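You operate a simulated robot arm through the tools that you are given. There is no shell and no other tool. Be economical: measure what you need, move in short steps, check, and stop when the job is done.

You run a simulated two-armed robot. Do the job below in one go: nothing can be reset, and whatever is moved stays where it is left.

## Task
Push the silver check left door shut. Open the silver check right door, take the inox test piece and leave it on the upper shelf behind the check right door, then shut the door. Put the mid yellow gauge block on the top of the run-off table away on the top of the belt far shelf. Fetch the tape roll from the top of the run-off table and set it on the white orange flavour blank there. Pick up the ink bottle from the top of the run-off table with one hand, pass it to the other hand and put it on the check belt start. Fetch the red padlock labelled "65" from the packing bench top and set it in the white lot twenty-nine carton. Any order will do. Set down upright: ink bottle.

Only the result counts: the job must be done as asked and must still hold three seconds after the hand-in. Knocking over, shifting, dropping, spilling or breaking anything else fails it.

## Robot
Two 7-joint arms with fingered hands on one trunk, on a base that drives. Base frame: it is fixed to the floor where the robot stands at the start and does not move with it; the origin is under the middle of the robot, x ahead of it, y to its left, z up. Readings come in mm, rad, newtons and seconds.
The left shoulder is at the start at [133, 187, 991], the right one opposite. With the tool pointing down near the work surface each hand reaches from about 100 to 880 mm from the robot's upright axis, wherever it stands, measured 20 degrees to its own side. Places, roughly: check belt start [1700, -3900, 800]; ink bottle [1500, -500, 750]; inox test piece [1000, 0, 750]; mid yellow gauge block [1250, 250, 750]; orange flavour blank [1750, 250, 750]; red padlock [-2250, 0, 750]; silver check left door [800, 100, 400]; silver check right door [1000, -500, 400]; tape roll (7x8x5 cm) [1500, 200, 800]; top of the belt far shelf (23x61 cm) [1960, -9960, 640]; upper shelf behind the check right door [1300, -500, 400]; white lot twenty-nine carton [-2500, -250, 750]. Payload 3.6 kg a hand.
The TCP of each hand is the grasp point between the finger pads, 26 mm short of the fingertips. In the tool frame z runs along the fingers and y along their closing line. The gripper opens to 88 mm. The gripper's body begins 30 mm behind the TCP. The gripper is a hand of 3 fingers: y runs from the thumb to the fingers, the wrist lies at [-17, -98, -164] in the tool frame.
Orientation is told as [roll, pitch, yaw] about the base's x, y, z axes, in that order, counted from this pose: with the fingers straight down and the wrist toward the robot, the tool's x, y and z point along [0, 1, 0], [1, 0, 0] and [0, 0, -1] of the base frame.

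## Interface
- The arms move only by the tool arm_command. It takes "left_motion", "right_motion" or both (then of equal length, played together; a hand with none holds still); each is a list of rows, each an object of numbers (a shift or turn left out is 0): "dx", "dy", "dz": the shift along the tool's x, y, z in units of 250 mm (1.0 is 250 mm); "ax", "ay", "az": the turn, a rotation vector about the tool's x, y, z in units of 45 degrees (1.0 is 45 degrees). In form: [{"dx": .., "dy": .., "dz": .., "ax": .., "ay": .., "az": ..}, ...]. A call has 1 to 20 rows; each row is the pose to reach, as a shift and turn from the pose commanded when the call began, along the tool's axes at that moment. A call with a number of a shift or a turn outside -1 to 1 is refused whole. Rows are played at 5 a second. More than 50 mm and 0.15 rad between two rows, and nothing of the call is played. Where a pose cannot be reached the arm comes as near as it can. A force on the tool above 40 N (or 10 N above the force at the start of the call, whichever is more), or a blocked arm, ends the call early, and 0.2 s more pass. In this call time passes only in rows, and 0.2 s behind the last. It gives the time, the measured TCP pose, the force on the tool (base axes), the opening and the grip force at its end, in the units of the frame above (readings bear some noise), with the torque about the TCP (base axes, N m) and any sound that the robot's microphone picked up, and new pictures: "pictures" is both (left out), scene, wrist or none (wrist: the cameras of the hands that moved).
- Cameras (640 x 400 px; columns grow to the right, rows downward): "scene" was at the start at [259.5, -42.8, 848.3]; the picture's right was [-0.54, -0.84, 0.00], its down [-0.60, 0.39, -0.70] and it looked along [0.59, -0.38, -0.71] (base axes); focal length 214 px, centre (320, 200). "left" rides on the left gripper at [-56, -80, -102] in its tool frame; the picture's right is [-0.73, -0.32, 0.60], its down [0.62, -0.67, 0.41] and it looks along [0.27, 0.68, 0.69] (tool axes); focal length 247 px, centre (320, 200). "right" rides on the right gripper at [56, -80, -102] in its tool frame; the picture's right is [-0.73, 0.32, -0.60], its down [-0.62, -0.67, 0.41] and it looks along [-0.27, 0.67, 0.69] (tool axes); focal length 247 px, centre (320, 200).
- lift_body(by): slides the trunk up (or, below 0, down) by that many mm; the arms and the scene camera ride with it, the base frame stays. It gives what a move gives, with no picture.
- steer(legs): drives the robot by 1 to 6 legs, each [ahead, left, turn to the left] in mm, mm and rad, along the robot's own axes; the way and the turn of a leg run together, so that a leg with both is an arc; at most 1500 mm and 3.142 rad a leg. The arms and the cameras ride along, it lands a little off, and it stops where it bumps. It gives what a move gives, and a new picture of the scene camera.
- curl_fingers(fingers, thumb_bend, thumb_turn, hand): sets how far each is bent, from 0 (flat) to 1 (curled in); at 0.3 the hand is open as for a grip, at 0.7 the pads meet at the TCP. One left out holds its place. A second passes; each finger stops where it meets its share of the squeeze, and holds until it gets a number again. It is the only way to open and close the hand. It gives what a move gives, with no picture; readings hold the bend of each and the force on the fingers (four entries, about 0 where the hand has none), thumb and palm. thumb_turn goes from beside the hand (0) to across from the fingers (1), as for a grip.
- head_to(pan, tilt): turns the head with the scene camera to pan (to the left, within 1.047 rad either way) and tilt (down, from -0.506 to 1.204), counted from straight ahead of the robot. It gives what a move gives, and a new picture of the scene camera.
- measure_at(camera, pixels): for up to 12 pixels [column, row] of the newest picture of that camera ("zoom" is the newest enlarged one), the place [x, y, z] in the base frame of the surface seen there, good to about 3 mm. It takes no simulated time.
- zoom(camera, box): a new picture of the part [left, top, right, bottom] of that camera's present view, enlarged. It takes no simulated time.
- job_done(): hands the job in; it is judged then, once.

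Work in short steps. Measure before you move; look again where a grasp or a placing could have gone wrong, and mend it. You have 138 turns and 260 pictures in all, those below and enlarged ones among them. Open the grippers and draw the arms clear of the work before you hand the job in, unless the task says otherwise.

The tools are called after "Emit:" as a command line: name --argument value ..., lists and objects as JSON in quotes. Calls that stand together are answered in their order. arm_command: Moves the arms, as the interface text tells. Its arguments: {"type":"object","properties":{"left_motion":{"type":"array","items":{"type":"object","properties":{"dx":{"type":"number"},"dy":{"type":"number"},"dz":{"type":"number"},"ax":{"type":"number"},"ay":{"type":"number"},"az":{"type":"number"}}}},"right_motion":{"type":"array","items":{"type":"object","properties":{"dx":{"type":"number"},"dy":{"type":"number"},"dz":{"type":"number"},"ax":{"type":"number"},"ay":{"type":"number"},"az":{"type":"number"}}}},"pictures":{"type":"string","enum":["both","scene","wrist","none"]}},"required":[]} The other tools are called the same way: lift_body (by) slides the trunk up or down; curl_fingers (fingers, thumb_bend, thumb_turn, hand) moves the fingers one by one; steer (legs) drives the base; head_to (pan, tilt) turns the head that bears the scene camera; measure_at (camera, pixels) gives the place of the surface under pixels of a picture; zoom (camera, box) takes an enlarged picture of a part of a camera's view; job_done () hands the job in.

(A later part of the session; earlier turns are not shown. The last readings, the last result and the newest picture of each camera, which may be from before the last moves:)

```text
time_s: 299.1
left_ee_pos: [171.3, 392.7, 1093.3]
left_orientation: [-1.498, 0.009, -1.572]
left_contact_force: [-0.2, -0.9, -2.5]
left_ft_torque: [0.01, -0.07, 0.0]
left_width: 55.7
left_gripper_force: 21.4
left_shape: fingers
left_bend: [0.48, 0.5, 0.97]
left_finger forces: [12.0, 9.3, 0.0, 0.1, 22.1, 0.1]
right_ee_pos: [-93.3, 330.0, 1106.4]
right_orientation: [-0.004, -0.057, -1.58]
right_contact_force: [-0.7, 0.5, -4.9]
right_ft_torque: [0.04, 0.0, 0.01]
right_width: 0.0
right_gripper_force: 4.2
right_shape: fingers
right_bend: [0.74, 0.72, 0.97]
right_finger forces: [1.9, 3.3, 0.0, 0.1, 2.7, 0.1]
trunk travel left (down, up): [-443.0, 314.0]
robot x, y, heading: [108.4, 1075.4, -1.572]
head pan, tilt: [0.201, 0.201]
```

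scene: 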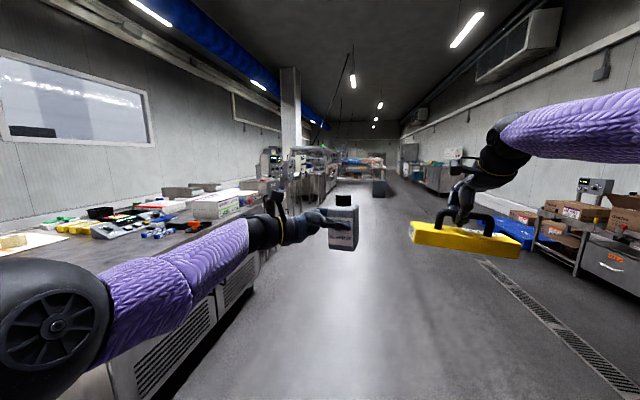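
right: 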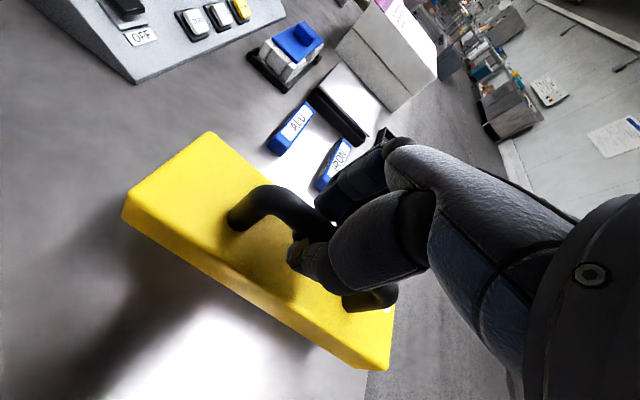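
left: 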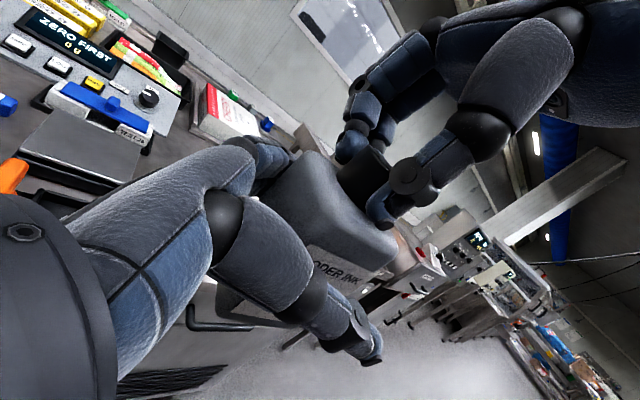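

The aisle is clear. I drive down along −y about 4.4 m and look toward the belt.

Emit:
measure_at --camera "scene" --pixels '[[380, 190], [335, 185], [440, 185], [290, 200]]'

Emit:
steer --legs '[[1480, 0, 0], [1480, 0, 0], [1400, 0, 0]]'

Emit:
head_to --pan 0.9 --tilt 0.4

```text
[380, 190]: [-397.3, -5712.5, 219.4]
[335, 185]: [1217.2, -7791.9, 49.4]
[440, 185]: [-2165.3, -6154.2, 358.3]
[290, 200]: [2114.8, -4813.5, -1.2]
```

```text
time_s: 319.7
left_ee_pos: [181.2, -3900.2, 1093.2]
left_orientation: [-1.497, 0.009, -1.56]
left_contact_force: [0.1, -0.1, -3.4]
left_ft_torque: [0.02, -0.05, 0.01]
left_width: 55.9
left_gripper_force: 21.8
left_shape: fingers
left_bend: [0.48, 0.5, 0.97]
left_finger forces: [12.1, 9.3, 0.0, 0.0, 21.9, 0.0]
right_ee_pos: [-83.1, -3964.9, 1106.9]
right_orientation: [-0.001, -0.057, -1.568]
right_contact_force: [0.1, 0.0, -4.9]
right_ft_torque: [0.01, -0.03, -0.01]
right_width: 0.1
right_gripper_force: 3.7
right_shape: fingers
right_bend: [0.74, 0.72, 0.97]
right_finger forces: [2.0, 3.3, 0.1, 0.0, 2.8, 0.0]
trunk travel left (down, up): [-443.0, 314.0]
robot x, y, heading: [109.4, -3219.9, -1.56]
head pan, tilt: [0.201, 0.201]
```

scene: 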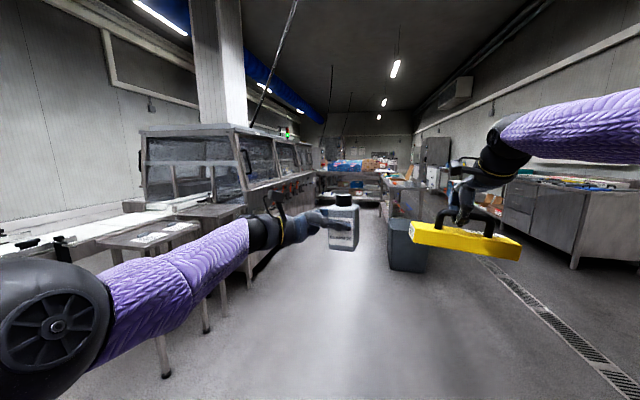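

```text
time_s: 320.8
left_ee_pos: [180.5, -3897.9, 1092.9]
left_orientation: [-1.498, 0.01, -1.56]
left_contact_force: [-0.1, -0.6, -2.5]
left_ft_torque: [-0.02, -0.03, 0.0]
left_width: 56.4
left_gripper_force: 21.2
left_shape: fingers
left_bend: [0.48, 0.5, 0.97]
left_finger forces: [12.1, 9.2, 0.1, 0.0, 21.9, 0.0]
right_ee_pos: [-83.3, -3963.9, 1105.6]
right_orientation: [-0.001, -0.058, -1.57]
right_contact_force: [0.6, 0.0, -5.0]
right_ft_torque: [0.01, 0.0, 0.01]
right_width: 0.0
right_gripper_force: 3.2
right_shape: fingers
right_bend: [0.74, 0.72, 0.97]
right_finger forces: [2.1, 3.1, 0.0, 0.0, 2.7, 0.1]
trunk travel left (down, up): [-443.0, 314.0]
robot x, y, heading: [109.7, -3216.5, -1.56]
head pan, tilt: [0.901, 0.4]
```

scene: 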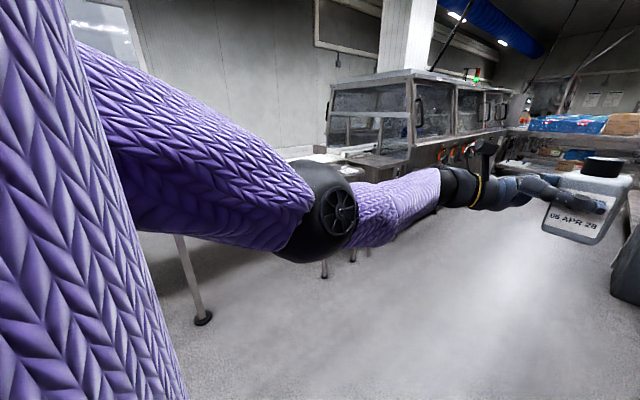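

I strafe away, turn to face the belt (+x) and look.

Emit:
steer --legs '[[0, -350, 0], [0, 0, 1.56]]'

Emit:
head_to --pan -0.2 --tilt 0.35

```text
time_s: 326.8
left_ee_pos: [444.1, -3150.5, 1093.0]
left_orientation: [-1.499, 0.008, 0.005]
left_contact_force: [0.4, 0.2, -2.9]
left_ft_torque: [0.02, 0.0, 0.02]
left_width: 55.3
left_gripper_force: 20.4
left_shape: fingers
left_bend: [0.49, 0.5, 0.97]
left_finger forces: [11.2, 8.7, 0.1, 0.0, 20.3, 0.0]
right_ee_pos: [508.1, -3414.4, 1106.6]
right_orientation: [-0.003, -0.059, -0.002]
right_contact_force: [-0.5, 0.0, -4.4]
right_ft_torque: [0.02, -0.01, -0.01]
right_width: 0.0
right_gripper_force: 2.7
right_shape: fingers
right_bend: [0.74, 0.72, 0.97]
right_finger forces: [1.7, 2.8, 0.1, 0.0, 2.0, 0.0]
trunk travel left (down, up): [-443.0, 314.0]
robot x, y, heading: [-240.4, -3215.0, 0.005]
head pan, tilt: [0.901, 0.4]
```

scene: 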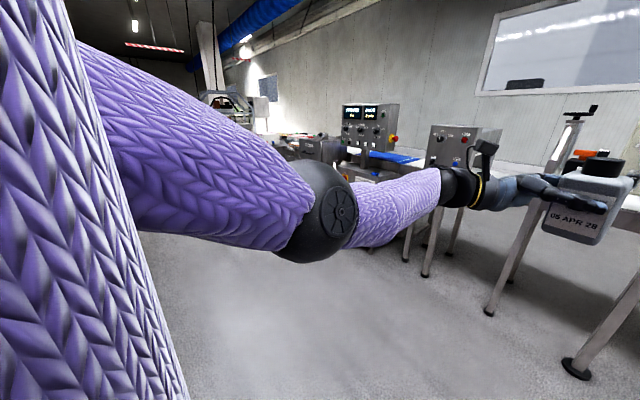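

```text
time_s: 328.2
left_ee_pos: [444.7, -3150.4, 1093.7]
left_orientation: [-1.497, 0.009, 0.005]
left_contact_force: [-0.3, 0.0, -2.7]
left_ft_torque: [0.04, 0.0, 0.01]
left_width: 55.7
left_gripper_force: 20.0
left_shape: fingers
left_bend: [0.49, 0.5, 0.97]
left_finger forces: [11.1, 8.8, 0.0, 0.1, 20.3, 0.1]
right_ee_pos: [507.9, -3416.9, 1105.5]
right_orientation: [-0.002, -0.058, -0.005]
right_contact_force: [-0.2, 0.0, -5.4]
right_ft_torque: [-0.01, 0.01, 0.0]
right_width: 0.0
right_gripper_force: 3.0
right_shape: fingers
right_bend: [0.74, 0.72, 0.97]
right_finger forces: [1.7, 2.6, 0.0, 0.1, 2.0, 0.1]
trunk travel left (down, up): [-443.0, 314.0]
robot x, y, heading: [-238.9, -3219.6, 0.0]
head pan, tilt: [-0.201, 0.351]
```

scene: 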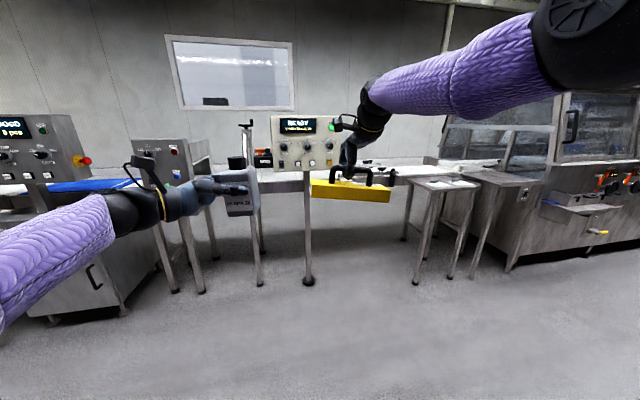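

I strafe right to y≈−3850 and look down at the belt start.

Emit:
measure_at --camera "scene" --pixels '[[307, 275], [305, 130], [258, 280], [290, 180], [440, 183], [440, 170], [415, 280], [480, 165], [490, 200]]'

Emit:
steer --legs '[[0, -630, 0]]'

Emit:
head_to --pan -0.05 --tilt 0.4

```text
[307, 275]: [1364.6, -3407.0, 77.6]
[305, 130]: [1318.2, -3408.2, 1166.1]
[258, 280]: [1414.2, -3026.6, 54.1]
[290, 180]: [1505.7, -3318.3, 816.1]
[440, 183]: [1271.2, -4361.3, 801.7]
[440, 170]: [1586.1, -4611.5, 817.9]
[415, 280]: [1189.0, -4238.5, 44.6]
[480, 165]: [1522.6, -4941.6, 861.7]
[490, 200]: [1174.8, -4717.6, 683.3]
```

```text
time_s: 331.7
left_ee_pos: [446.9, -3783.3, 1092.4]
left_orientation: [-1.497, 0.009, 0.009]
left_contact_force: [0.1, -0.6, -2.2]
left_ft_torque: [0.04, 0.02, 0.0]
left_width: 55.3
left_gripper_force: 19.9
left_shape: fingers
left_bend: [0.49, 0.5, 0.97]
left_finger forces: [11.1, 8.8, 0.1, 0.0, 20.2, 0.0]
right_ee_pos: [511.7, -4047.6, 1106.3]
right_orientation: [-0.001, -0.059, 0.0]
right_contact_force: [0.0, 0.3, -5.8]
right_ft_torque: [0.02, 0.03, 0.0]
right_width: 0.0
right_gripper_force: 3.1
right_shape: fingers
right_bend: [0.74, 0.72, 0.97]
right_finger forces: [1.7, 2.6, 0.0, 0.0, 2.1, 0.0]
trunk travel left (down, up): [-443.0, 314.0]
robot x, y, heading: [-235.4, -3849.9, 0.006]
head pan, tilt: [-0.201, 0.351]
```

scene: 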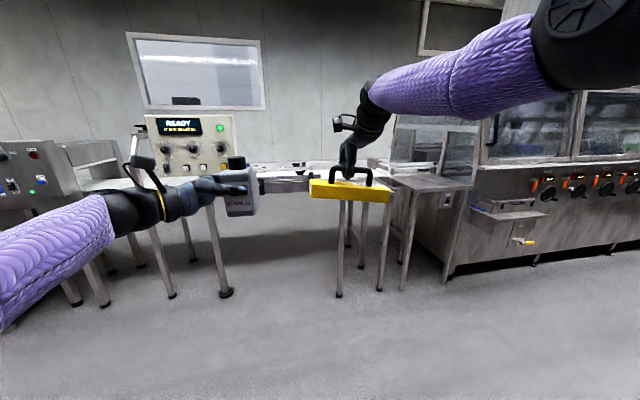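

```text
time_s: 332.4
left_ee_pos: [446.0, -3783.2, 1092.6]
left_orientation: [-1.497, 0.008, 0.008]
left_contact_force: [0.1, -0.4, -3.7]
left_ft_torque: [0.03, -0.01, -0.02]
left_width: 55.3
left_gripper_force: 20.2
left_shape: fingers
left_bend: [0.49, 0.5, 0.97]
left_finger forces: [11.0, 8.8, 0.0, 0.1, 20.4, 0.0]
right_ee_pos: [511.3, -4045.9, 1105.7]
right_orientation: [-0.003, -0.055, -0.001]
right_contact_force: [-0.8, -1.2, -5.1]
right_ft_torque: [0.03, 0.0, -0.01]
right_width: 0.0
right_gripper_force: 3.4
right_shape: fingers
right_bend: [0.74, 0.72, 0.97]
right_finger forces: [1.7, 2.8, 0.0, 0.1, 2.1, 0.0]
trunk travel left (down, up): [-443.0, 314.0]
robot x, y, heading: [-232.4, -3855.3, 0.008]
head pan, tilt: [-0.051, 0.4]
```

scene: 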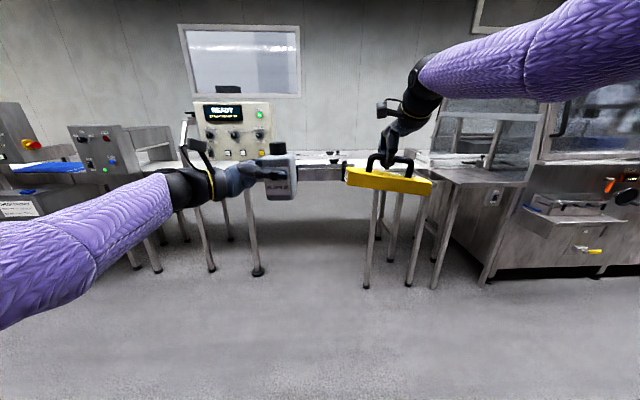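

I raise the trunk for a view onto the belt and zoom.

Emit:
lift_body --by 250

Emit:
head_to --pan -0.05 --tilt 0.5

Emit:
zoom --camera "scene" --box '[180, 90, 460, 230]'

```text
time_s: 335.0
left_ee_pos: [446.9, -3783.7, 1342.5]
left_orientation: [-1.498, 0.008, 0.008]
left_contact_force: [0.3, 0.3, -3.6]
left_ft_torque: [0.1, 0.01, 0.01]
left_width: 55.5
left_gripper_force: 20.4
left_shape: fingers
left_bend: [0.49, 0.5, 0.97]
left_finger forces: [11.1, 8.7, 0.1, 0.0, 20.3, 0.0]
right_ee_pos: [502.2, -4045.1, 1384.7]
right_orientation: [-0.002, -0.096, 0.001]
right_contact_force: [-0.3, 0.2, -3.7]
right_ft_torque: [0.01, 0.03, 0.0]
right_width: 0.2
right_gripper_force: 3.3
right_shape: fingers
right_bend: [0.74, 0.72, 0.97]
right_finger forces: [1.9, 2.6, 0.0, 0.1, 2.2, 0.0]
trunk travel left (down, up): [-693.0, 64.0]
robot x, y, heading: [-234.4, -3853.6, 0.009]
head pan, tilt: [-0.051, 0.4]
```

```text
time_s: 335.7
left_ee_pos: [448.4, -3781.4, 1342.2]
left_orientation: [-1.499, 0.008, 0.008]
left_contact_force: [0.4, 0.2, -3.4]
left_ft_torque: [0.04, -0.02, 0.0]
left_width: 55.3
left_gripper_force: 20.4
left_shape: fingers
left_bend: [0.49, 0.5, 0.97]
left_finger forces: [11.0, 8.6, 0.0, 0.0, 20.3, 0.1]
right_ee_pos: [503.4, -4046.3, 1383.9]
right_orientation: [-0.001, -0.097, 0.0]
right_contact_force: [-0.3, 0.1, -4.9]
right_ft_torque: [0.03, 0.0, 0.03]
right_width: 0.0
right_gripper_force: 3.9
right_shape: fingers
right_bend: [0.74, 0.72, 0.97]
right_finger forces: [1.9, 2.6, 0.1, 0.0, 2.0, 0.0]
trunk travel left (down, up): [-693.0, 64.0]
robot x, y, heading: [-237.4, -3853.2, 0.007]
head pan, tilt: [-0.051, 0.499]
```

scene: 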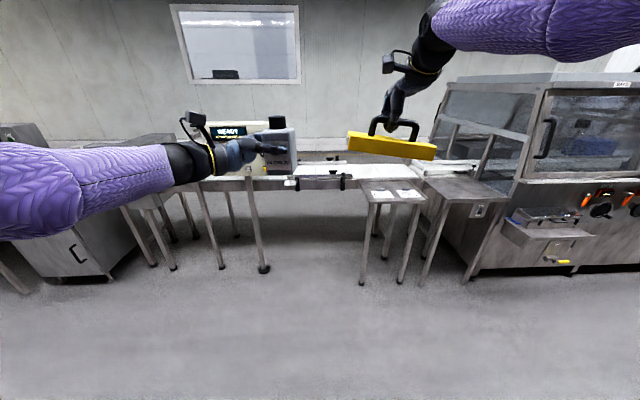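

```text
2.29 times, centred on (320, 160) of scene
```

zoom: 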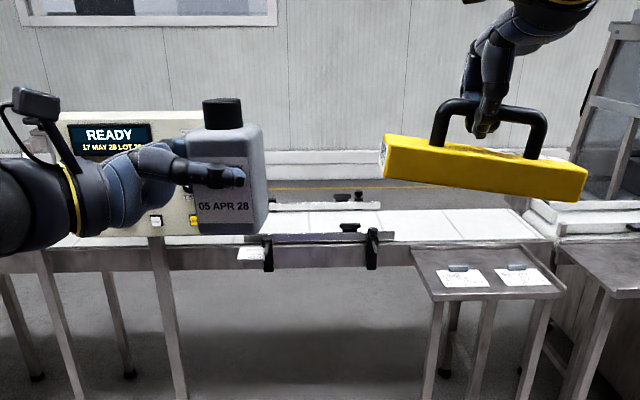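

I measure the belt surface, guide rails and stand.

Emit:
measure_at --camera "zoom" --pixels '[[330, 222], [420, 225], [490, 220], [540, 225], [300, 238], [370, 240], [268, 255], [340, 205], [250, 240], [490, 265], [430, 250], [310, 215]]'

Emit:
measure_at --camera "zoom" --pixels '[[110, 245], [60, 242], [20, 245], [450, 240], [410, 210], [525, 205], [545, 240], [580, 230], [370, 265], [180, 250], [250, 252], [360, 227]]'

```text
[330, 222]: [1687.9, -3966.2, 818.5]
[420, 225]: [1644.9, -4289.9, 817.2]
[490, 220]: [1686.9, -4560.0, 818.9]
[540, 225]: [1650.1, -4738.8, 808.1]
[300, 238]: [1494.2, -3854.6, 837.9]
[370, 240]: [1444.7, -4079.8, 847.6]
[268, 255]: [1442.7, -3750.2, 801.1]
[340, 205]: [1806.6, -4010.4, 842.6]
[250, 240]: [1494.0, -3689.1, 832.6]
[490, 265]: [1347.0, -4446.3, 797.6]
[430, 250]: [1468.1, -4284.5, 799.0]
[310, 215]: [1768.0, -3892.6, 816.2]
```

```text
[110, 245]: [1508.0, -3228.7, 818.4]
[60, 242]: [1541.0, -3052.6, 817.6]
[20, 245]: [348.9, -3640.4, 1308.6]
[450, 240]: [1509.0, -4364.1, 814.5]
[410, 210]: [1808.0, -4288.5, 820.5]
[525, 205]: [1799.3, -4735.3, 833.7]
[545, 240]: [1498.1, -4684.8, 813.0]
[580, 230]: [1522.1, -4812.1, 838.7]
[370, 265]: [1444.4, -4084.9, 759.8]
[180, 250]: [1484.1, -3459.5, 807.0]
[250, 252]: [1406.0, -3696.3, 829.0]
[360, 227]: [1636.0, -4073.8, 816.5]
```

Belt surface z≈817 between rails at x≈1494 and 1806. I check how low the left forearm hangs relative to the bottle base.

Emit:
measure_at --camera "scene" --pixels '[[80, 230], [20, 238], [140, 195], [185, 178], [60, 190], [10, 200], [120, 170], [279, 170], [240, 150], [279, 118]]'

```text
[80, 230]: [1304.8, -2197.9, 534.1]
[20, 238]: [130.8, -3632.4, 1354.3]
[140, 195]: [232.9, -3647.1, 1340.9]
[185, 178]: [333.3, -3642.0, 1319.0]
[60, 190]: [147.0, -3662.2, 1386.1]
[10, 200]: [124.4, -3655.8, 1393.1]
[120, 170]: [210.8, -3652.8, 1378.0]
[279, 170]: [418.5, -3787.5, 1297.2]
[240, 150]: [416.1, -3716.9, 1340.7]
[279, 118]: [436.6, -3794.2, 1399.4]
```

The forearm clears the rail if I place at x≈1700. I raise the right hand a bit, drive to the belt at height, then lower.

Emit:
arm_command --right_motion '[{"dz": -0.08}, {"dz": -0.16}, {"dz": -0.24}, {"dz": -0.32}]' --pictures "none"

Emit:
steer --legs '[[1150, -118, -0.008], [100, 0, 0]]'

Emit:
head_to --pan 0.1 --tilt 0.75

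```text
time_s: 336.7
left_ee_pos: [446.2, -3782.9, 1343.1]
left_orientation: [-1.497, 0.008, 0.009]
left_contact_force: [-0.4, -0.7, -3.2]
left_ft_torque: [0.04, 0.0, 0.04]
left_width: 55.5
left_gripper_force: 20.1
left_shape: fingers
left_bend: [0.49, 0.5, 0.97]
left_finger forces: [11.1, 8.7, 0.0, 0.0, 20.3, 0.0]
right_ee_pos: [494.8, -4046.3, 1463.7]
right_orientation: [-0.001, -0.097, 0.0]
right_contact_force: [-0.1, -0.8, -4.8]
right_ft_torque: [0.02, 0.05, -0.02]
right_width: 0.0
right_gripper_force: 3.0
right_shape: fingers
right_bend: [0.74, 0.72, 0.97]
right_finger forces: [1.9, 2.7, 0.0, 0.0, 2.1, 0.1]
trunk travel left (down, up): [-693.0, 64.0]
robot x, y, heading: [-234.8, -3851.9, 0.007]
head pan, tilt: [-0.051, 0.499]
```

```text
time_s: 343.2
left_ee_pos: [1674.5, -3875.5, 1341.3]
left_orientation: [-1.497, 0.008, 0.021]
left_contact_force: [0.0, -0.4, -3.0]
left_ft_torque: [0.05, -0.03, 0.01]
left_width: 55.4
left_gripper_force: 20.4
left_shape: fingers
left_bend: [0.49, 0.5, 0.97]
left_finger forces: [11.1, 8.9, 0.0, 0.0, 20.5, 0.0]
right_ee_pos: [1725.3, -4139.9, 1463.5]
right_orientation: [-0.002, -0.095, 0.012]
right_contact_force: [-0.5, -0.8, -5.0]
right_ft_torque: [0.01, 0.0, 0.02]
right_width: 0.0
right_gripper_force: 3.2
right_shape: fingers
right_bend: [0.74, 0.72, 0.97]
right_finger forces: [1.9, 2.5, 0.0, 0.0, 2.5, 0.0]
trunk travel left (down, up): [-693.0, 64.0]
robot x, y, heading: [996.5, -3955.5, 0.02]
head pan, tilt: [-0.051, 0.499]
```

scene: 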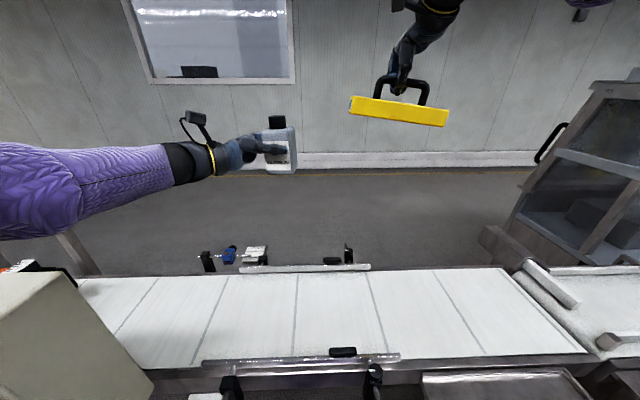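

```text
time_s: 344.0
left_ee_pos: [1675.0, -3874.6, 1342.1]
left_orientation: [-1.498, 0.01, 0.019]
left_contact_force: [0.1, -0.4, -3.3]
left_ft_torque: [0.02, 0.03, 0.0]
left_width: 55.3
left_gripper_force: 20.5
left_shape: fingers
left_bend: [0.49, 0.5, 0.97]
left_finger forces: [11.2, 8.9, 0.0, 0.0, 20.6, 0.0]
right_ee_pos: [1727.0, -4139.9, 1462.2]
right_orientation: [-0.002, -0.098, 0.012]
right_contact_force: [0.6, 0.3, -4.6]
right_ft_torque: [-0.02, 0.01, 0.04]
right_width: 0.0
right_gripper_force: 3.7
right_shape: fingers
right_bend: [0.74, 0.72, 0.97]
right_finger forces: [2.0, 2.6, 0.0, 0.0, 2.4, 0.0]
trunk travel left (down, up): [-693.0, 64.0]
robot x, y, heading: [991.5, -3955.5, 0.018]
head pan, tilt: [0.099, 0.75]
```

scene: 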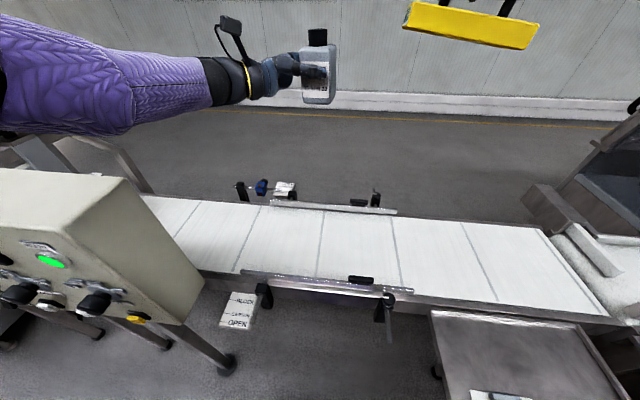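

Clear view of the belt and rails; I measure the rails' ends and heights.

Emit:
measure_at --camera "scene" --pixels '[[245, 273], [320, 280], [405, 290], [362, 280], [275, 205], [390, 211], [330, 245], [205, 230], [290, 235], [240, 220], [265, 290], [600, 320]]'

```text
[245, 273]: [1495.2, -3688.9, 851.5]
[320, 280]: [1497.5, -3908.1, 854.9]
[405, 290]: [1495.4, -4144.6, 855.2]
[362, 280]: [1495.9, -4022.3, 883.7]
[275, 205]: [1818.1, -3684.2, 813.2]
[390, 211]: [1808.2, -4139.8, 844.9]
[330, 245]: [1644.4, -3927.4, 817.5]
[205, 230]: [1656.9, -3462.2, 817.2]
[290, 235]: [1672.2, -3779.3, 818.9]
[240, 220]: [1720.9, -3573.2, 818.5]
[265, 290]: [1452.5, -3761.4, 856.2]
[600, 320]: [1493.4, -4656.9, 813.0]
```

Rail top is 855; placing at x≈1725 keeps the forearm ~17 mm above it. I drive 50 mm forward and lower the trunk in stages.

Emit:
steer --legs '[[50, -10, -0.018]]'

Emit:
lift_body --by -380

Emit:
head_to --pan 0.1 --tilt 0.5

```text
time_s: 344.9
left_ee_pos: [1722.6, -3897.1, 1344.7]
left_orientation: [-1.499, 0.007, 0.002]
left_contact_force: [-0.4, -0.1, -3.3]
left_ft_torque: [0.06, -0.02, 0.03]
left_width: 55.3
left_gripper_force: 20.3
left_shape: fingers
left_bend: [0.49, 0.5, 0.97]
left_finger forces: [11.1, 8.9, 0.1, 0.0, 20.4, 0.0]
right_ee_pos: [1768.2, -4160.3, 1466.1]
right_orientation: [-0.002, -0.099, -0.005]
right_contact_force: [-0.6, 0.0, -5.0]
right_ft_torque: [0.01, 0.0, -0.03]
right_width: 0.1
right_gripper_force: 3.3
right_shape: fingers
right_bend: [0.74, 0.72, 0.97]
right_finger forces: [2.1, 2.7, 0.1, 0.0, 2.5, 0.0]
trunk travel left (down, up): [-693.0, 64.0]
robot x, y, heading: [1039.7, -3966.5, -0.002]
head pan, tilt: [0.099, 0.75]
```

scene: 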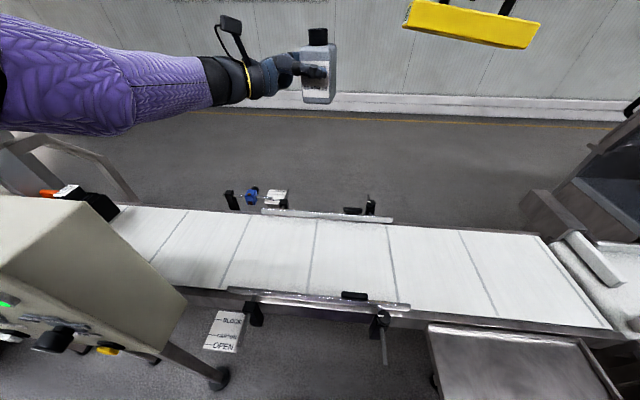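

```text
time_s: 348.6
left_ee_pos: [1724.3, -3897.2, 962.8]
left_orientation: [-1.499, 0.008, 0.003]
left_contact_force: [0.3, 0.5, -2.8]
left_ft_torque: [0.06, -0.02, 0.03]
left_width: 55.6
left_gripper_force: 19.6
left_shape: fingers
left_bend: [0.49, 0.5, 0.97]
left_finger forces: [10.9, 8.9, 0.1, 0.0, 20.1, 0.1]
right_ee_pos: [1770.1, -4162.2, 1084.9]
right_orientation: [0.001, -0.098, -0.006]
right_contact_force: [-0.2, -0.5, -5.6]
right_ft_torque: [0.01, 0.02, -0.01]
right_width: 0.0
right_gripper_force: 3.4
right_shape: fingers
right_bend: [0.74, 0.72, 0.97]
right_finger forces: [2.1, 2.6, 0.0, 0.0, 2.6, 0.0]
trunk travel left (down, up): [-313.0, 444.0]
robot x, y, heading: [1042.4, -3961.9, -0.003]
head pan, tilt: [0.099, 0.75]
```

```text
time_s: 349.3
left_ee_pos: [1725.2, -3898.2, 962.6]
left_orientation: [-1.497, 0.01, 0.002]
left_contact_force: [-0.8, -0.4, -2.6]
left_ft_torque: [0.01, -0.02, -0.01]
left_width: 55.7
left_gripper_force: 19.5
left_shape: fingers
left_bend: [0.49, 0.5, 0.97]
left_finger forces: [11.0, 8.8, 0.0, 0.0, 20.3, 0.1]
right_ee_pos: [1772.0, -4161.6, 1083.8]
right_orientation: [0.0, -0.099, -0.006]
right_contact_force: [0.2, 0.0, -4.6]
right_ft_torque: [0.0, 0.01, 0.02]
right_width: 0.0
right_gripper_force: 3.6
right_shape: fingers
right_bend: [0.74, 0.72, 0.97]
right_finger forces: [2.0, 2.6, 0.1, 0.1, 2.6, 0.0]
trunk travel left (down, up): [-313.0, 444.0]
robot x, y, heading: [1040.4, -3965.8, -0.003]
head pan, tilt: [0.099, 0.499]
```

scene: 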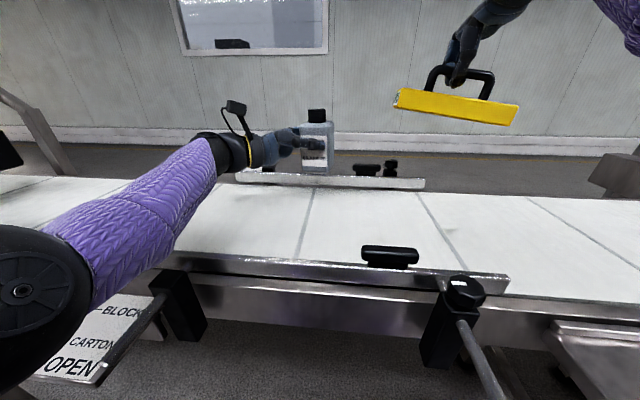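

I check the elbow, forearm and bottle base heights against what's below them.

Emit:
measure_at --camera "scene" --pixels '[[20, 290], [85, 320], [95, 305], [130, 275], [180, 240], [205, 200], [318, 174], [318, 150], [70, 365], [150, 300], [60, 390], [310, 190]]'

Emit:
zoom --camera "scene" --box '[220, 90, 380, 190]'

```text
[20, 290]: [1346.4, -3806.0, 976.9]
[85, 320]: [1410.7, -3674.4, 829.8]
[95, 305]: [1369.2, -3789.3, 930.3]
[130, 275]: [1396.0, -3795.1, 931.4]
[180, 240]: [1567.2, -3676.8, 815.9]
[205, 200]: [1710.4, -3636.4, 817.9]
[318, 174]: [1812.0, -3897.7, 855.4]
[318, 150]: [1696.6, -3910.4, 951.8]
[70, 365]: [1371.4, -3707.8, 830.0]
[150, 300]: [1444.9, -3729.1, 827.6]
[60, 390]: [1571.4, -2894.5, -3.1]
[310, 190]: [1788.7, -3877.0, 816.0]
```

```text
4.00 times, centred on (300, 140) of scene
```

zoom: 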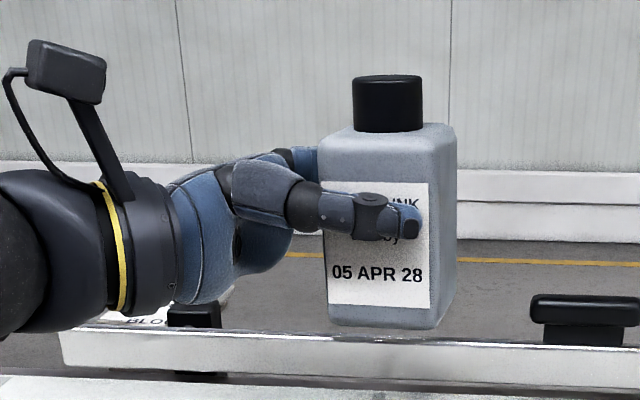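

The elbow sits low, so lowering would bring the forearm onto the rail. I raise the trunk 200 and lower the hand with the arm instead, so the forearm slopes down to the bottle.

Emit:
lift_body --by 220

Emit:
arm_command --left_motion '[{"dx": 0.08, "dz": 0.006}, {"dx": 0.16, "dz": 0.011}, {"dx": 0.24, "dz": 0.017}, {"dx": 0.32, "dz": 0.023}, {"dx": 0.4, "dz": 0.028}, {"dx": 0.48, "dz": 0.034}, {"dx": 0.56, "dz": 0.04}, {"dx": 0.64, "dz": 0.046}, {"dx": 0.72, "dz": 0.051}, {"dx": 0.8, "dz": 0.057}]' --pictures "scene"

```text
time_s: 351.7
left_ee_pos: [1726.6, -3897.9, 1180.7]
left_orientation: [-1.498, 0.01, 0.001]
left_contact_force: [-0.5, 1.0, -4.5]
left_ft_torque: [0.01, 0.0, -0.02]
left_width: 55.5
left_gripper_force: 20.0
left_shape: fingers
left_bend: [0.49, 0.5, 0.97]
left_finger forces: [11.1, 8.9, 0.0, 0.1, 20.2, 0.1]
right_ee_pos: [1772.6, -4162.3, 1302.4]
right_orientation: [0.0, -0.096, -0.005]
right_contact_force: [0.5, -0.6, -5.7]
right_ft_torque: [0.01, 0.02, -0.01]
right_width: 0.0
right_gripper_force: 4.1
right_shape: fingers
right_bend: [0.74, 0.72, 0.97]
right_finger forces: [2.1, 2.6, 0.0, 0.0, 2.6, 0.0]
trunk travel left (down, up): [-533.0, 224.0]
robot x, y, heading: [1042.1, -3963.5, 0.005]
head pan, tilt: [0.099, 0.499]
```

```text
time_s: 353.9
left_ee_pos: [1662.1, -3891.4, 1052.4]
left_orientation: [-1.499, 0.006, 0.001]
left_contact_force: [-0.1, 0.4, -3.3]
left_ft_torque: [0.04, 0.02, -0.01]
left_width: 55.6
left_gripper_force: 20.1
left_shape: fingers
left_bend: [0.49, 0.5, 0.97]
left_finger forces: [10.9, 8.8, 0.0, 0.0, 19.9, 0.0]
left hand out of reach, approached as far as the arm can: row 2, 3, 4, 5, 6, 7, 8, 9, 10
right_ee_pos: [1770.0, -4160.5, 1304.4]
right_orientation: [-0.002, -0.098, -0.005]
right_contact_force: [-0.3, 0.2, -4.2]
right_ft_torque: [0.0, 0.03, 0.03]
right_width: 0.0
right_gripper_force: 3.5
right_shape: fingers
right_bend: [0.74, 0.72, 0.97]
right_finger forces: [2.0, 2.8, 0.0, 0.0, 2.7, 0.1]
trunk travel left (down, up): [-533.0, 224.0]
robot x, y, heading: [1043.8, -3963.3, -0.001]
head pan, tilt: [0.099, 0.499]
```

scene: 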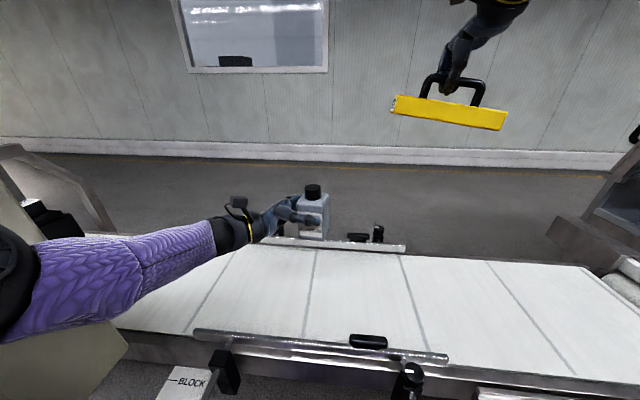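

The forearm now slopes. I measure its underside relative to the bottle.

Emit:
measure_at --camera "scene" --pixels '[[145, 290], [140, 270], [100, 310], [100, 280], [50, 325], [205, 255], [205, 240], [20, 300], [230, 245], [312, 238], [312, 225], [180, 240]]'

Emit:
zoom --camera "left" --box '[0, 0, 640, 400]'

```text
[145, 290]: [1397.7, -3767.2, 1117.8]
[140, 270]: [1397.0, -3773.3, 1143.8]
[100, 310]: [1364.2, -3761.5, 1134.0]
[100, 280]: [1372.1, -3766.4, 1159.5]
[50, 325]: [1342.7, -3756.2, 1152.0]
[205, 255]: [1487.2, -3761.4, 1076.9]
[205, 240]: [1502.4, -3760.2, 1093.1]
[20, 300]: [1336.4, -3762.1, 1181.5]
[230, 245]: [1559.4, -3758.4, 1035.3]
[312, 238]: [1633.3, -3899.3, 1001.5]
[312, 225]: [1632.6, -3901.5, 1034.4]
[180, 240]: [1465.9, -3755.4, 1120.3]
```

```text
1.00 times, centred on (320, 200) of left (not enlarged: the box is as wide or as high as the picture)
```

zoom: 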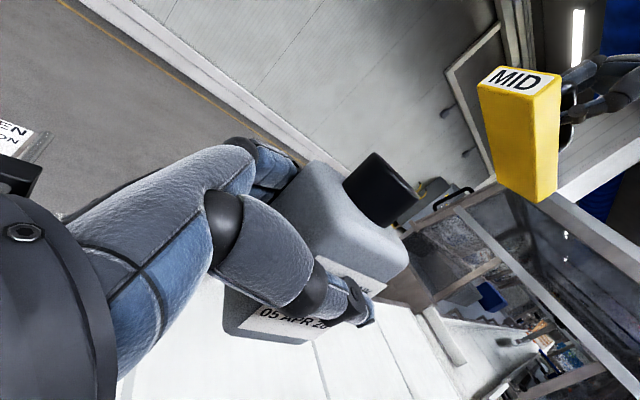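

The sloped forearm's underside at the rail (x≈1490) is now about level with the hand's centre, giving ~25 mm clearance. I lower the trunk 170.

Emit:
lift_body --by -165

Emit:
head_to --pan 0.1 --tilt 0.6

Emit:
zoom --camera "scene" --box '[150, 100, 390, 250]'

```text
time_s: 355.7
left_ee_pos: [1660.8, -3893.0, 889.4]
left_orientation: [-1.5, 0.009, 0.001]
left_contact_force: [-0.1, 0.7, -3.4]
left_ft_torque: [0.02, 0.01, 0.02]
left_width: 55.3
left_gripper_force: 19.5
left_shape: fingers
left_bend: [0.49, 0.5, 0.97]
left_finger forces: [10.8, 8.8, 0.0, 0.1, 19.9, 0.1]
right_ee_pos: [1770.1, -4162.6, 1140.4]
right_orientation: [-0.001, -0.098, -0.007]
right_contact_force: [-0.1, 0.4, -5.0]
right_ft_torque: [-0.02, -0.01, 0.02]
right_width: 0.0
right_gripper_force: 3.7
right_shape: fingers
right_bend: [0.74, 0.72, 0.97]
right_finger forces: [2.1, 2.7, 0.0, 0.1, 2.8, 0.0]
trunk travel left (down, up): [-368.0, 389.0]
robot x, y, heading: [1043.1, -3966.7, -0.003]
head pan, tilt: [0.099, 0.499]
```

```text
time_s: 356.4
left_ee_pos: [1660.2, -3892.8, 888.2]
left_orientation: [-1.496, 0.007, 0.002]
left_contact_force: [0.1, -0.2, -3.6]
left_ft_torque: [0.0, 0.03, -0.01]
left_width: 55.3
left_gripper_force: 19.8
left_shape: fingers
left_bend: [0.49, 0.5, 0.97]
left_finger forces: [10.7, 8.9, 0.0, 0.0, 19.8, 0.0]
right_ee_pos: [1771.1, -4162.0, 1140.3]
right_orientation: [0.001, -0.099, -0.003]
right_contact_force: [1.0, -0.7, -4.9]
right_ft_torque: [-0.02, 0.01, 0.0]
right_width: 0.2
right_gripper_force: 4.3
right_shape: fingers
right_bend: [0.74, 0.72, 0.97]
right_finger forces: [2.0, 2.6, 0.1, 0.0, 2.8, 0.0]
trunk travel left (down, up): [-368.0, 389.0]
robot x, y, heading: [1041.9, -3962.9, 0.001]
head pan, tilt: [0.099, 0.6]
```

scene: 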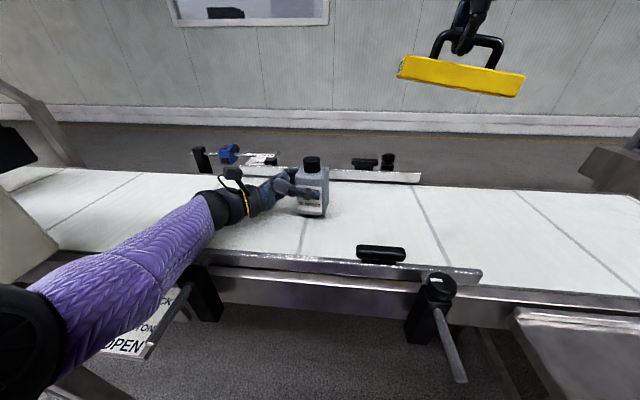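

```text
2.67 times, centred on (270, 175) of scene
```

zoom: 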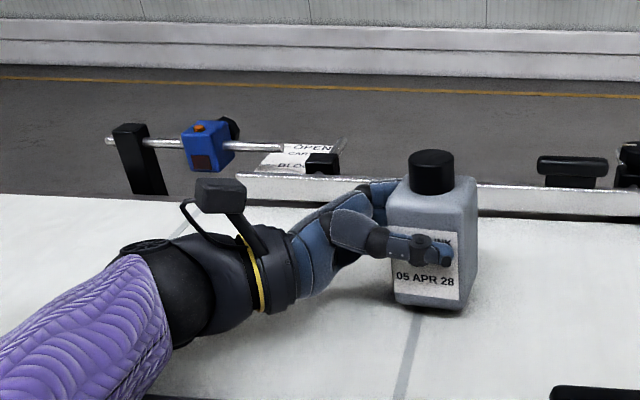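

The bottle hovers just over the belt. I lower in small trunk steps, watching the force.

Emit:
measure_at --camera "zoom" --pixels '[[430, 300], [430, 306], [425, 330], [465, 300]]'

Emit:
lift_body --by -9

Emit:
lift_body --by -4

```text
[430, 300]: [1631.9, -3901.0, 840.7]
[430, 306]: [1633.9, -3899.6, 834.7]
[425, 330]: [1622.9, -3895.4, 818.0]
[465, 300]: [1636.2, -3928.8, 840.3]
```

```text
time_s: 357.0
left_ee_pos: [1660.4, -3894.1, 882.6]
left_orientation: [-1.498, 0.003, 0.001]
left_contact_force: [-0.5, -0.4, -3.9]
left_ft_torque: [0.04, 0.0, 0.01]
left_width: 55.3
left_gripper_force: 19.6
left_shape: fingers
left_bend: [0.49, 0.5, 0.97]
left_finger forces: [10.8, 8.8, 0.0, 0.1, 19.8, 0.0]
right_ee_pos: [1769.5, -4162.7, 1130.6]
right_orientation: [-0.001, -0.098, -0.004]
right_contact_force: [0.3, 0.3, -4.7]
right_ft_torque: [0.01, 0.01, 0.02]
right_width: 0.0
right_gripper_force: 3.4
right_shape: fingers
right_bend: [0.74, 0.72, 0.97]
right_finger forces: [2.1, 2.6, 0.0, 0.1, 2.7, 0.1]
trunk travel left (down, up): [-359.0, 398.0]
robot x, y, heading: [1044.9, -3964.0, -0.003]
head pan, tilt: [0.099, 0.6]
```

```text
time_s: 357.5
left_ee_pos: [1660.2, -3894.2, 884.0]
left_orientation: [-1.494, -0.004, 0.002]
left_contact_force: [0.0, 0.4, -3.4]
left_ft_torque: [0.02, 0.0, 0.02]
left_width: 55.0
left_gripper_force: 20.1
left_shape: fingers
left_bend: [0.49, 0.5, 0.97]
left_finger forces: [10.8, 8.8, 0.0, 0.0, 19.8, 0.0]
right_ee_pos: [1768.0, -4163.4, 1129.1]
right_orientation: [0.002, -0.099, -0.005]
right_contact_force: [0.1, -0.1, -5.2]
right_ft_torque: [-0.01, 0.02, 0.02]
right_width: 0.0
right_gripper_force: 4.0
right_shape: fingers
right_bend: [0.74, 0.72, 0.97]
right_finger forces: [2.2, 2.7, 0.0, 0.0, 2.8, 0.1]
trunk travel left (down, up): [-355.0, 402.0]
robot x, y, heading: [1047.8, -3965.9, 0.003]
head pan, tilt: [0.099, 0.6]
```

The tool force is unchanged but the hand stopped sinking, so the forearm likely touches the rail. I raise again and measure the coder panel's edge, to shift left past the rail's end.

Emit:
lift_body --by 60

Emit:
head_to --pan 0.4 --tilt 0.6

Emit:
measure_at --camera "scene" --pixels '[[150, 200], [120, 260], [180, 250], [200, 200], [60, 200], [160, 160], [230, 260], [250, 300]]'

```text
time_s: 358.5
left_ee_pos: [1661.4, -3892.7, 934.4]
left_orientation: [-1.496, 0.012, 0.001]
left_contact_force: [0.0, 0.5, -2.5]
left_ft_torque: [0.01, 0.02, 0.02]
left_width: 55.4
left_gripper_force: 19.9
left_shape: fingers
left_bend: [0.49, 0.5, 0.97]
left_finger forces: [10.6, 8.8, 0.1, 0.0, 19.7, 0.0]
right_ee_pos: [1772.0, -4162.3, 1184.3]
right_orientation: [-0.001, -0.096, -0.005]
right_contact_force: [0.1, -1.0, -4.4]
right_ft_torque: [-0.01, 0.0, 0.0]
right_width: 0.1
right_gripper_force: 4.0
right_shape: fingers
right_bend: [0.74, 0.72, 0.97]
right_finger forces: [2.2, 2.3, 0.1, 0.0, 2.8, 0.0]
trunk travel left (down, up): [-415.0, 342.0]
robot x, y, heading: [1044.7, -3964.8, 0.003]
head pan, tilt: [0.099, 0.6]
```

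```text
time_s: 359.3
left_ee_pos: [1660.6, -3892.9, 936.4]
left_orientation: [-1.498, 0.009, 0.002]
left_contact_force: [0.6, -0.8, -3.3]
left_ft_torque: [0.03, -0.04, 0.0]
left_width: 55.2
left_gripper_force: 20.2
left_shape: fingers
left_bend: [0.49, 0.5, 0.97]
left_finger forces: [10.7, 8.8, 0.0, 0.1, 19.6, 0.0]
right_ee_pos: [1771.6, -4162.1, 1186.8]
right_orientation: [0.001, -0.099, -0.006]
right_contact_force: [-0.3, -0.6, -4.4]
right_ft_torque: [0.0, -0.01, 0.0]
right_width: 0.0
right_gripper_force: 4.0
right_shape: fingers
right_bend: [0.74, 0.72, 0.97]
right_finger forces: [2.3, 2.5, 0.0, 0.0, 2.8, 0.0]
trunk travel left (down, up): [-415.0, 342.0]
robot x, y, heading: [1043.6, -3959.2, -0.0]
head pan, tilt: [0.4, 0.6]
```

scene: 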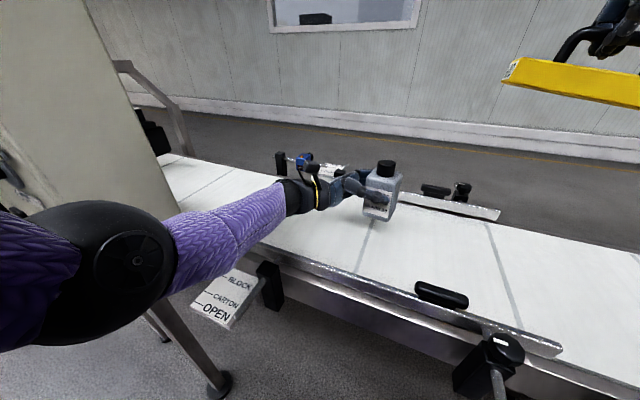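

```text
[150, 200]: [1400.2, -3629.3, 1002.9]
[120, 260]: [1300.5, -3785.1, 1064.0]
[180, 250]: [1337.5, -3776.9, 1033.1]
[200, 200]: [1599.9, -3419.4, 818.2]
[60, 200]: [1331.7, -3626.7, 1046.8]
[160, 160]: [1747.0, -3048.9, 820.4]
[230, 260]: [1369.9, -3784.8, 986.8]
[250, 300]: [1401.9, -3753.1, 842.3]
```

The panel's side blocks shifting left. I shift 70 mm further over the belt so the higher part of the forearm crosses the rail, and lower again.

Emit:
steer --legs '[[70, 0, 0]]'

Emit:
lift_body --by -55

Emit:
zoom --camera "scene" --box '[200, 120, 440, 270]'

```text
time_s: 360.3
left_ee_pos: [1726.6, -3896.0, 935.9]
left_orientation: [-1.498, 0.011, -0.014]
left_contact_force: [-0.1, -0.6, -3.9]
left_ft_torque: [0.01, 0.02, 0.01]
left_width: 55.1
left_gripper_force: 19.5
left_shape: fingers
left_bend: [0.49, 0.5, 0.97]
left_finger forces: [10.7, 8.6, 0.0, 0.0, 19.6, 0.0]
right_ee_pos: [1832.8, -4166.8, 1185.6]
right_orientation: [-0.002, -0.096, -0.023]
right_contact_force: [1.2, -0.6, -5.4]
right_ft_torque: [-0.01, 0.01, -0.03]
right_width: 0.0
right_gripper_force: 4.2
right_shape: fingers
right_bend: [0.74, 0.72, 0.97]
right_finger forces: [2.5, 2.2, 0.0, 0.0, 3.3, 0.1]
trunk travel left (down, up): [-415.0, 342.0]
robot x, y, heading: [1104.7, -3955.3, -0.017]
head pan, tilt: [0.4, 0.6]
```

scene: 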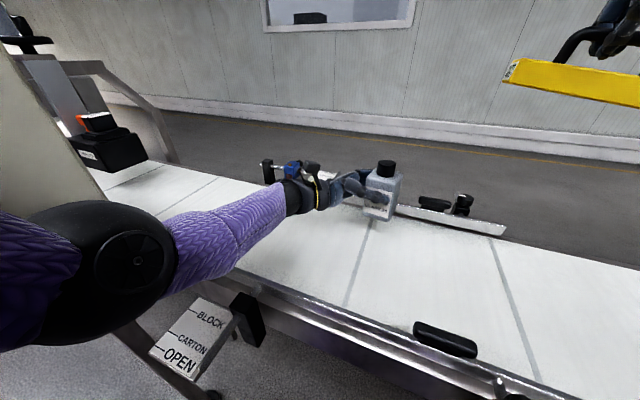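

```text
time_s: 361.3
left_ee_pos: [1724.8, -3896.2, 881.2]
left_orientation: [-1.498, 0.01, -0.013]
left_contact_force: [0.6, 0.5, -3.2]
left_ft_torque: [0.05, 0.01, -0.03]
left_width: 55.0
left_gripper_force: 19.9
left_shape: fingers
left_bend: [0.49, 0.5, 0.97]
left_finger forces: [11.2, 8.9, 0.0, 0.1, 20.1, 0.0]
right_ee_pos: [1830.7, -4165.7, 1132.5]
right_orientation: [-0.002, -0.099, -0.022]
right_contact_force: [-0.9, 0.5, -6.2]
right_ft_torque: [-0.02, 0.0, 0.01]
right_width: 0.0
right_gripper_force: 4.2
right_shape: fingers
right_bend: [0.74, 0.72, 0.97]
right_finger forces: [2.6, 2.6, 0.0, 0.0, 3.2, 0.0]
trunk travel left (down, up): [-360.0, 397.0]
robot x, y, heading: [1106.2, -3956.9, -0.012]
head pan, tilt: [0.4, 0.6]
```

```text
2.67 times, centred on (320, 195) of scene
```

zoom: 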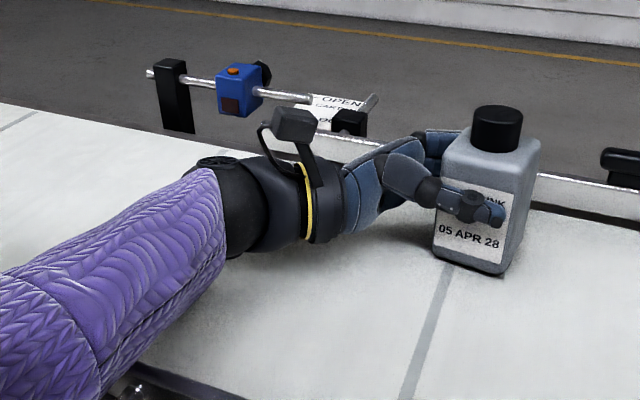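

This time it sank freely (881). I continue with small steps.

Emit:
lift_body --by -5

Emit:
lift_body --by -4

Emit:
lift_body --by -3

```text
time_s: 361.8
left_ee_pos: [1726.1, -3896.3, 878.9]
left_orientation: [-1.499, 0.005, -0.016]
left_contact_force: [-2.9, -1.1, 6.8]
left_ft_torque: [0.09, -0.19, -0.01]
left_width: 55.3
left_gripper_force: 20.3
left_shape: fingers
left_bend: [0.49, 0.5, 0.96]
left_finger forces: [9.8, 9.2, 0.0, 0.1, 21.4, 0.0]
right_ee_pos: [1830.8, -4167.5, 1126.6]
right_orientation: [0.0, -0.099, -0.021]
right_contact_force: [-0.2, 0.1, -5.2]
right_ft_torque: [-0.01, 0.01, 0.02]
right_width: 0.2
right_gripper_force: 4.2
right_shape: fingers
right_bend: [0.74, 0.72, 0.97]
right_finger forces: [2.7, 2.7, 0.1, 0.0, 3.5, 0.0]
trunk travel left (down, up): [-355.0, 402.0]
robot x, y, heading: [1107.5, -3958.0, -0.014]
head pan, tilt: [0.4, 0.6]
```

```text
time_s: 362.4
left_ee_pos: [1724.6, -3896.0, 875.2]
left_orientation: [-1.501, 0.003, -0.014]
left_contact_force: [-3.9, -2.6, 17.4]
left_ft_torque: [-0.07, -0.39, 0.06]
left_width: 55.0
left_gripper_force: 20.8
left_shape: fingers
left_bend: [0.5, 0.5, 0.95]
left_finger forces: [8.1, 10.2, 0.0, 0.1, 21.3, 0.0]
right_ee_pos: [1828.5, -4167.8, 1123.8]
right_orientation: [0.0, -0.1, -0.022]
right_contact_force: [0.2, -0.7, -5.3]
right_ft_torque: [-0.02, 0.01, 0.0]
right_width: 0.0
right_gripper_force: 4.9
right_shape: fingers
right_bend: [0.74, 0.72, 0.97]
right_finger forces: [2.7, 2.7, 0.1, 0.0, 3.3, 0.0]
trunk travel left (down, up): [-351.0, 406.0]
robot x, y, heading: [1105.3, -3958.5, -0.015]
head pan, tilt: [0.4, 0.6]
```

```text
time_s: 362.9
left_ee_pos: [1725.9, -3896.2, 872.5]
left_orientation: [-1.501, 0.003, -0.012]
left_contact_force: [-1.9, -1.6, 22.0]
left_ft_torque: [-0.08, -0.32, 0.11]
left_width: 55.5
left_gripper_force: 21.5
left_shape: fingers
left_bend: [0.5, 0.5, 0.94]
left_finger forces: [9.3, 11.2, 0.1, 0.1, 21.7, 0.0]
right_ee_pos: [1829.0, -4166.9, 1120.5]
right_orientation: [0.002, -0.098, -0.02]
right_contact_force: [0.1, 0.4, -5.2]
right_ft_torque: [0.0, 0.0, -0.01]
right_width: 0.3
right_gripper_force: 4.1
right_shape: fingers
right_bend: [0.74, 0.72, 0.97]
right_finger forces: [2.6, 2.6, 0.0, 0.1, 3.4, 0.0]
trunk travel left (down, up): [-348.0, 409.0]
robot x, y, heading: [1107.5, -3955.1, -0.015]
head pan, tilt: [0.4, 0.6]
```

The bottle stands on the belt (22 N). I relieve slightly, open the left hand and rise straight up along the bottle's sides.

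Emit:
lift_body --by 4

Emit:
curl_fingers --hand "left" --fingers 0.33 --thumb_bend 0.33

Emit:
zoom --camera "scene" --box '[280, 130, 440, 230]'

```text
time_s: 363.4
left_ee_pos: [1724.7, -3895.9, 874.1]
left_orientation: [-1.498, 0.008, -0.014]
left_contact_force: [1.1, -3.6, 14.8]
left_ft_torque: [-0.15, -0.31, 0.12]
left_width: 55.8
left_gripper_force: 20.9
left_shape: fingers
left_bend: [0.5, 0.5, 0.94]
left_finger forces: [9.3, 12.7, 0.0, 0.0, 20.2, 0.1]
right_ee_pos: [1829.6, -4167.1, 1124.5]
right_orientation: [0.001, -0.098, -0.022]
right_contact_force: [-0.4, 0.3, -4.8]
right_ft_torque: [-0.01, 0.03, 0.03]
right_width: 0.0
right_gripper_force: 4.6
right_shape: fingers
right_bend: [0.74, 0.72, 0.97]
right_finger forces: [2.7, 2.8, 0.0, 0.1, 3.3, 0.0]
trunk travel left (down, up): [-352.0, 405.0]
robot x, y, heading: [1104.5, -3958.6, -0.016]
head pan, tilt: [0.4, 0.6]
```

```text
time_s: 364.4
left_ee_pos: [1725.2, -3896.3, 872.8]
left_orientation: [-1.497, 0.009, -0.014]
left_contact_force: [-0.5, 0.9, -1.2]
left_ft_torque: [0.0, 0.0, 0.01]
left_width: 82.0
left_gripper_force: 0.7
left_shape: fingers
left_bend: [0.33, 0.33, 0.98]
left_finger forces: [0.1, 0.0, 0.0, 0.0, 0.8, 0.1]
right_ee_pos: [1830.5, -4166.8, 1122.9]
right_orientation: [-0.001, -0.099, -0.021]
right_contact_force: [0.3, 0.8, -3.9]
right_ft_torque: [-0.03, 0.04, 0.02]
right_width: 0.2
right_gripper_force: 4.4
right_shape: fingers
right_bend: [0.74, 0.72, 0.97]
right_finger forces: [2.6, 2.7, 0.0, 0.1, 3.4, 0.0]
trunk travel left (down, up): [-352.0, 405.0]
robot x, y, heading: [1104.9, -3959.1, -0.02]
head pan, tilt: [0.4, 0.6]
```

```text
4.00 times, centred on (360, 180) of scene
```

zoom: 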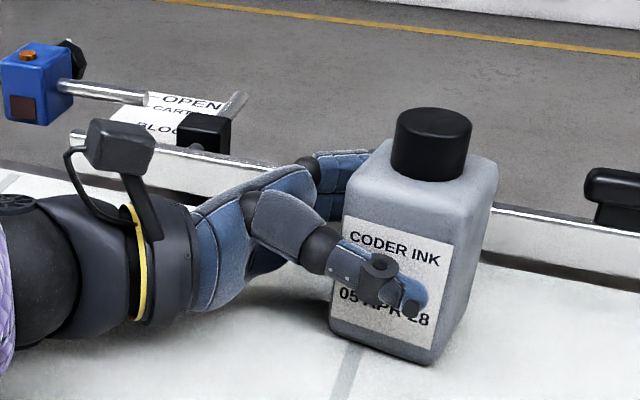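

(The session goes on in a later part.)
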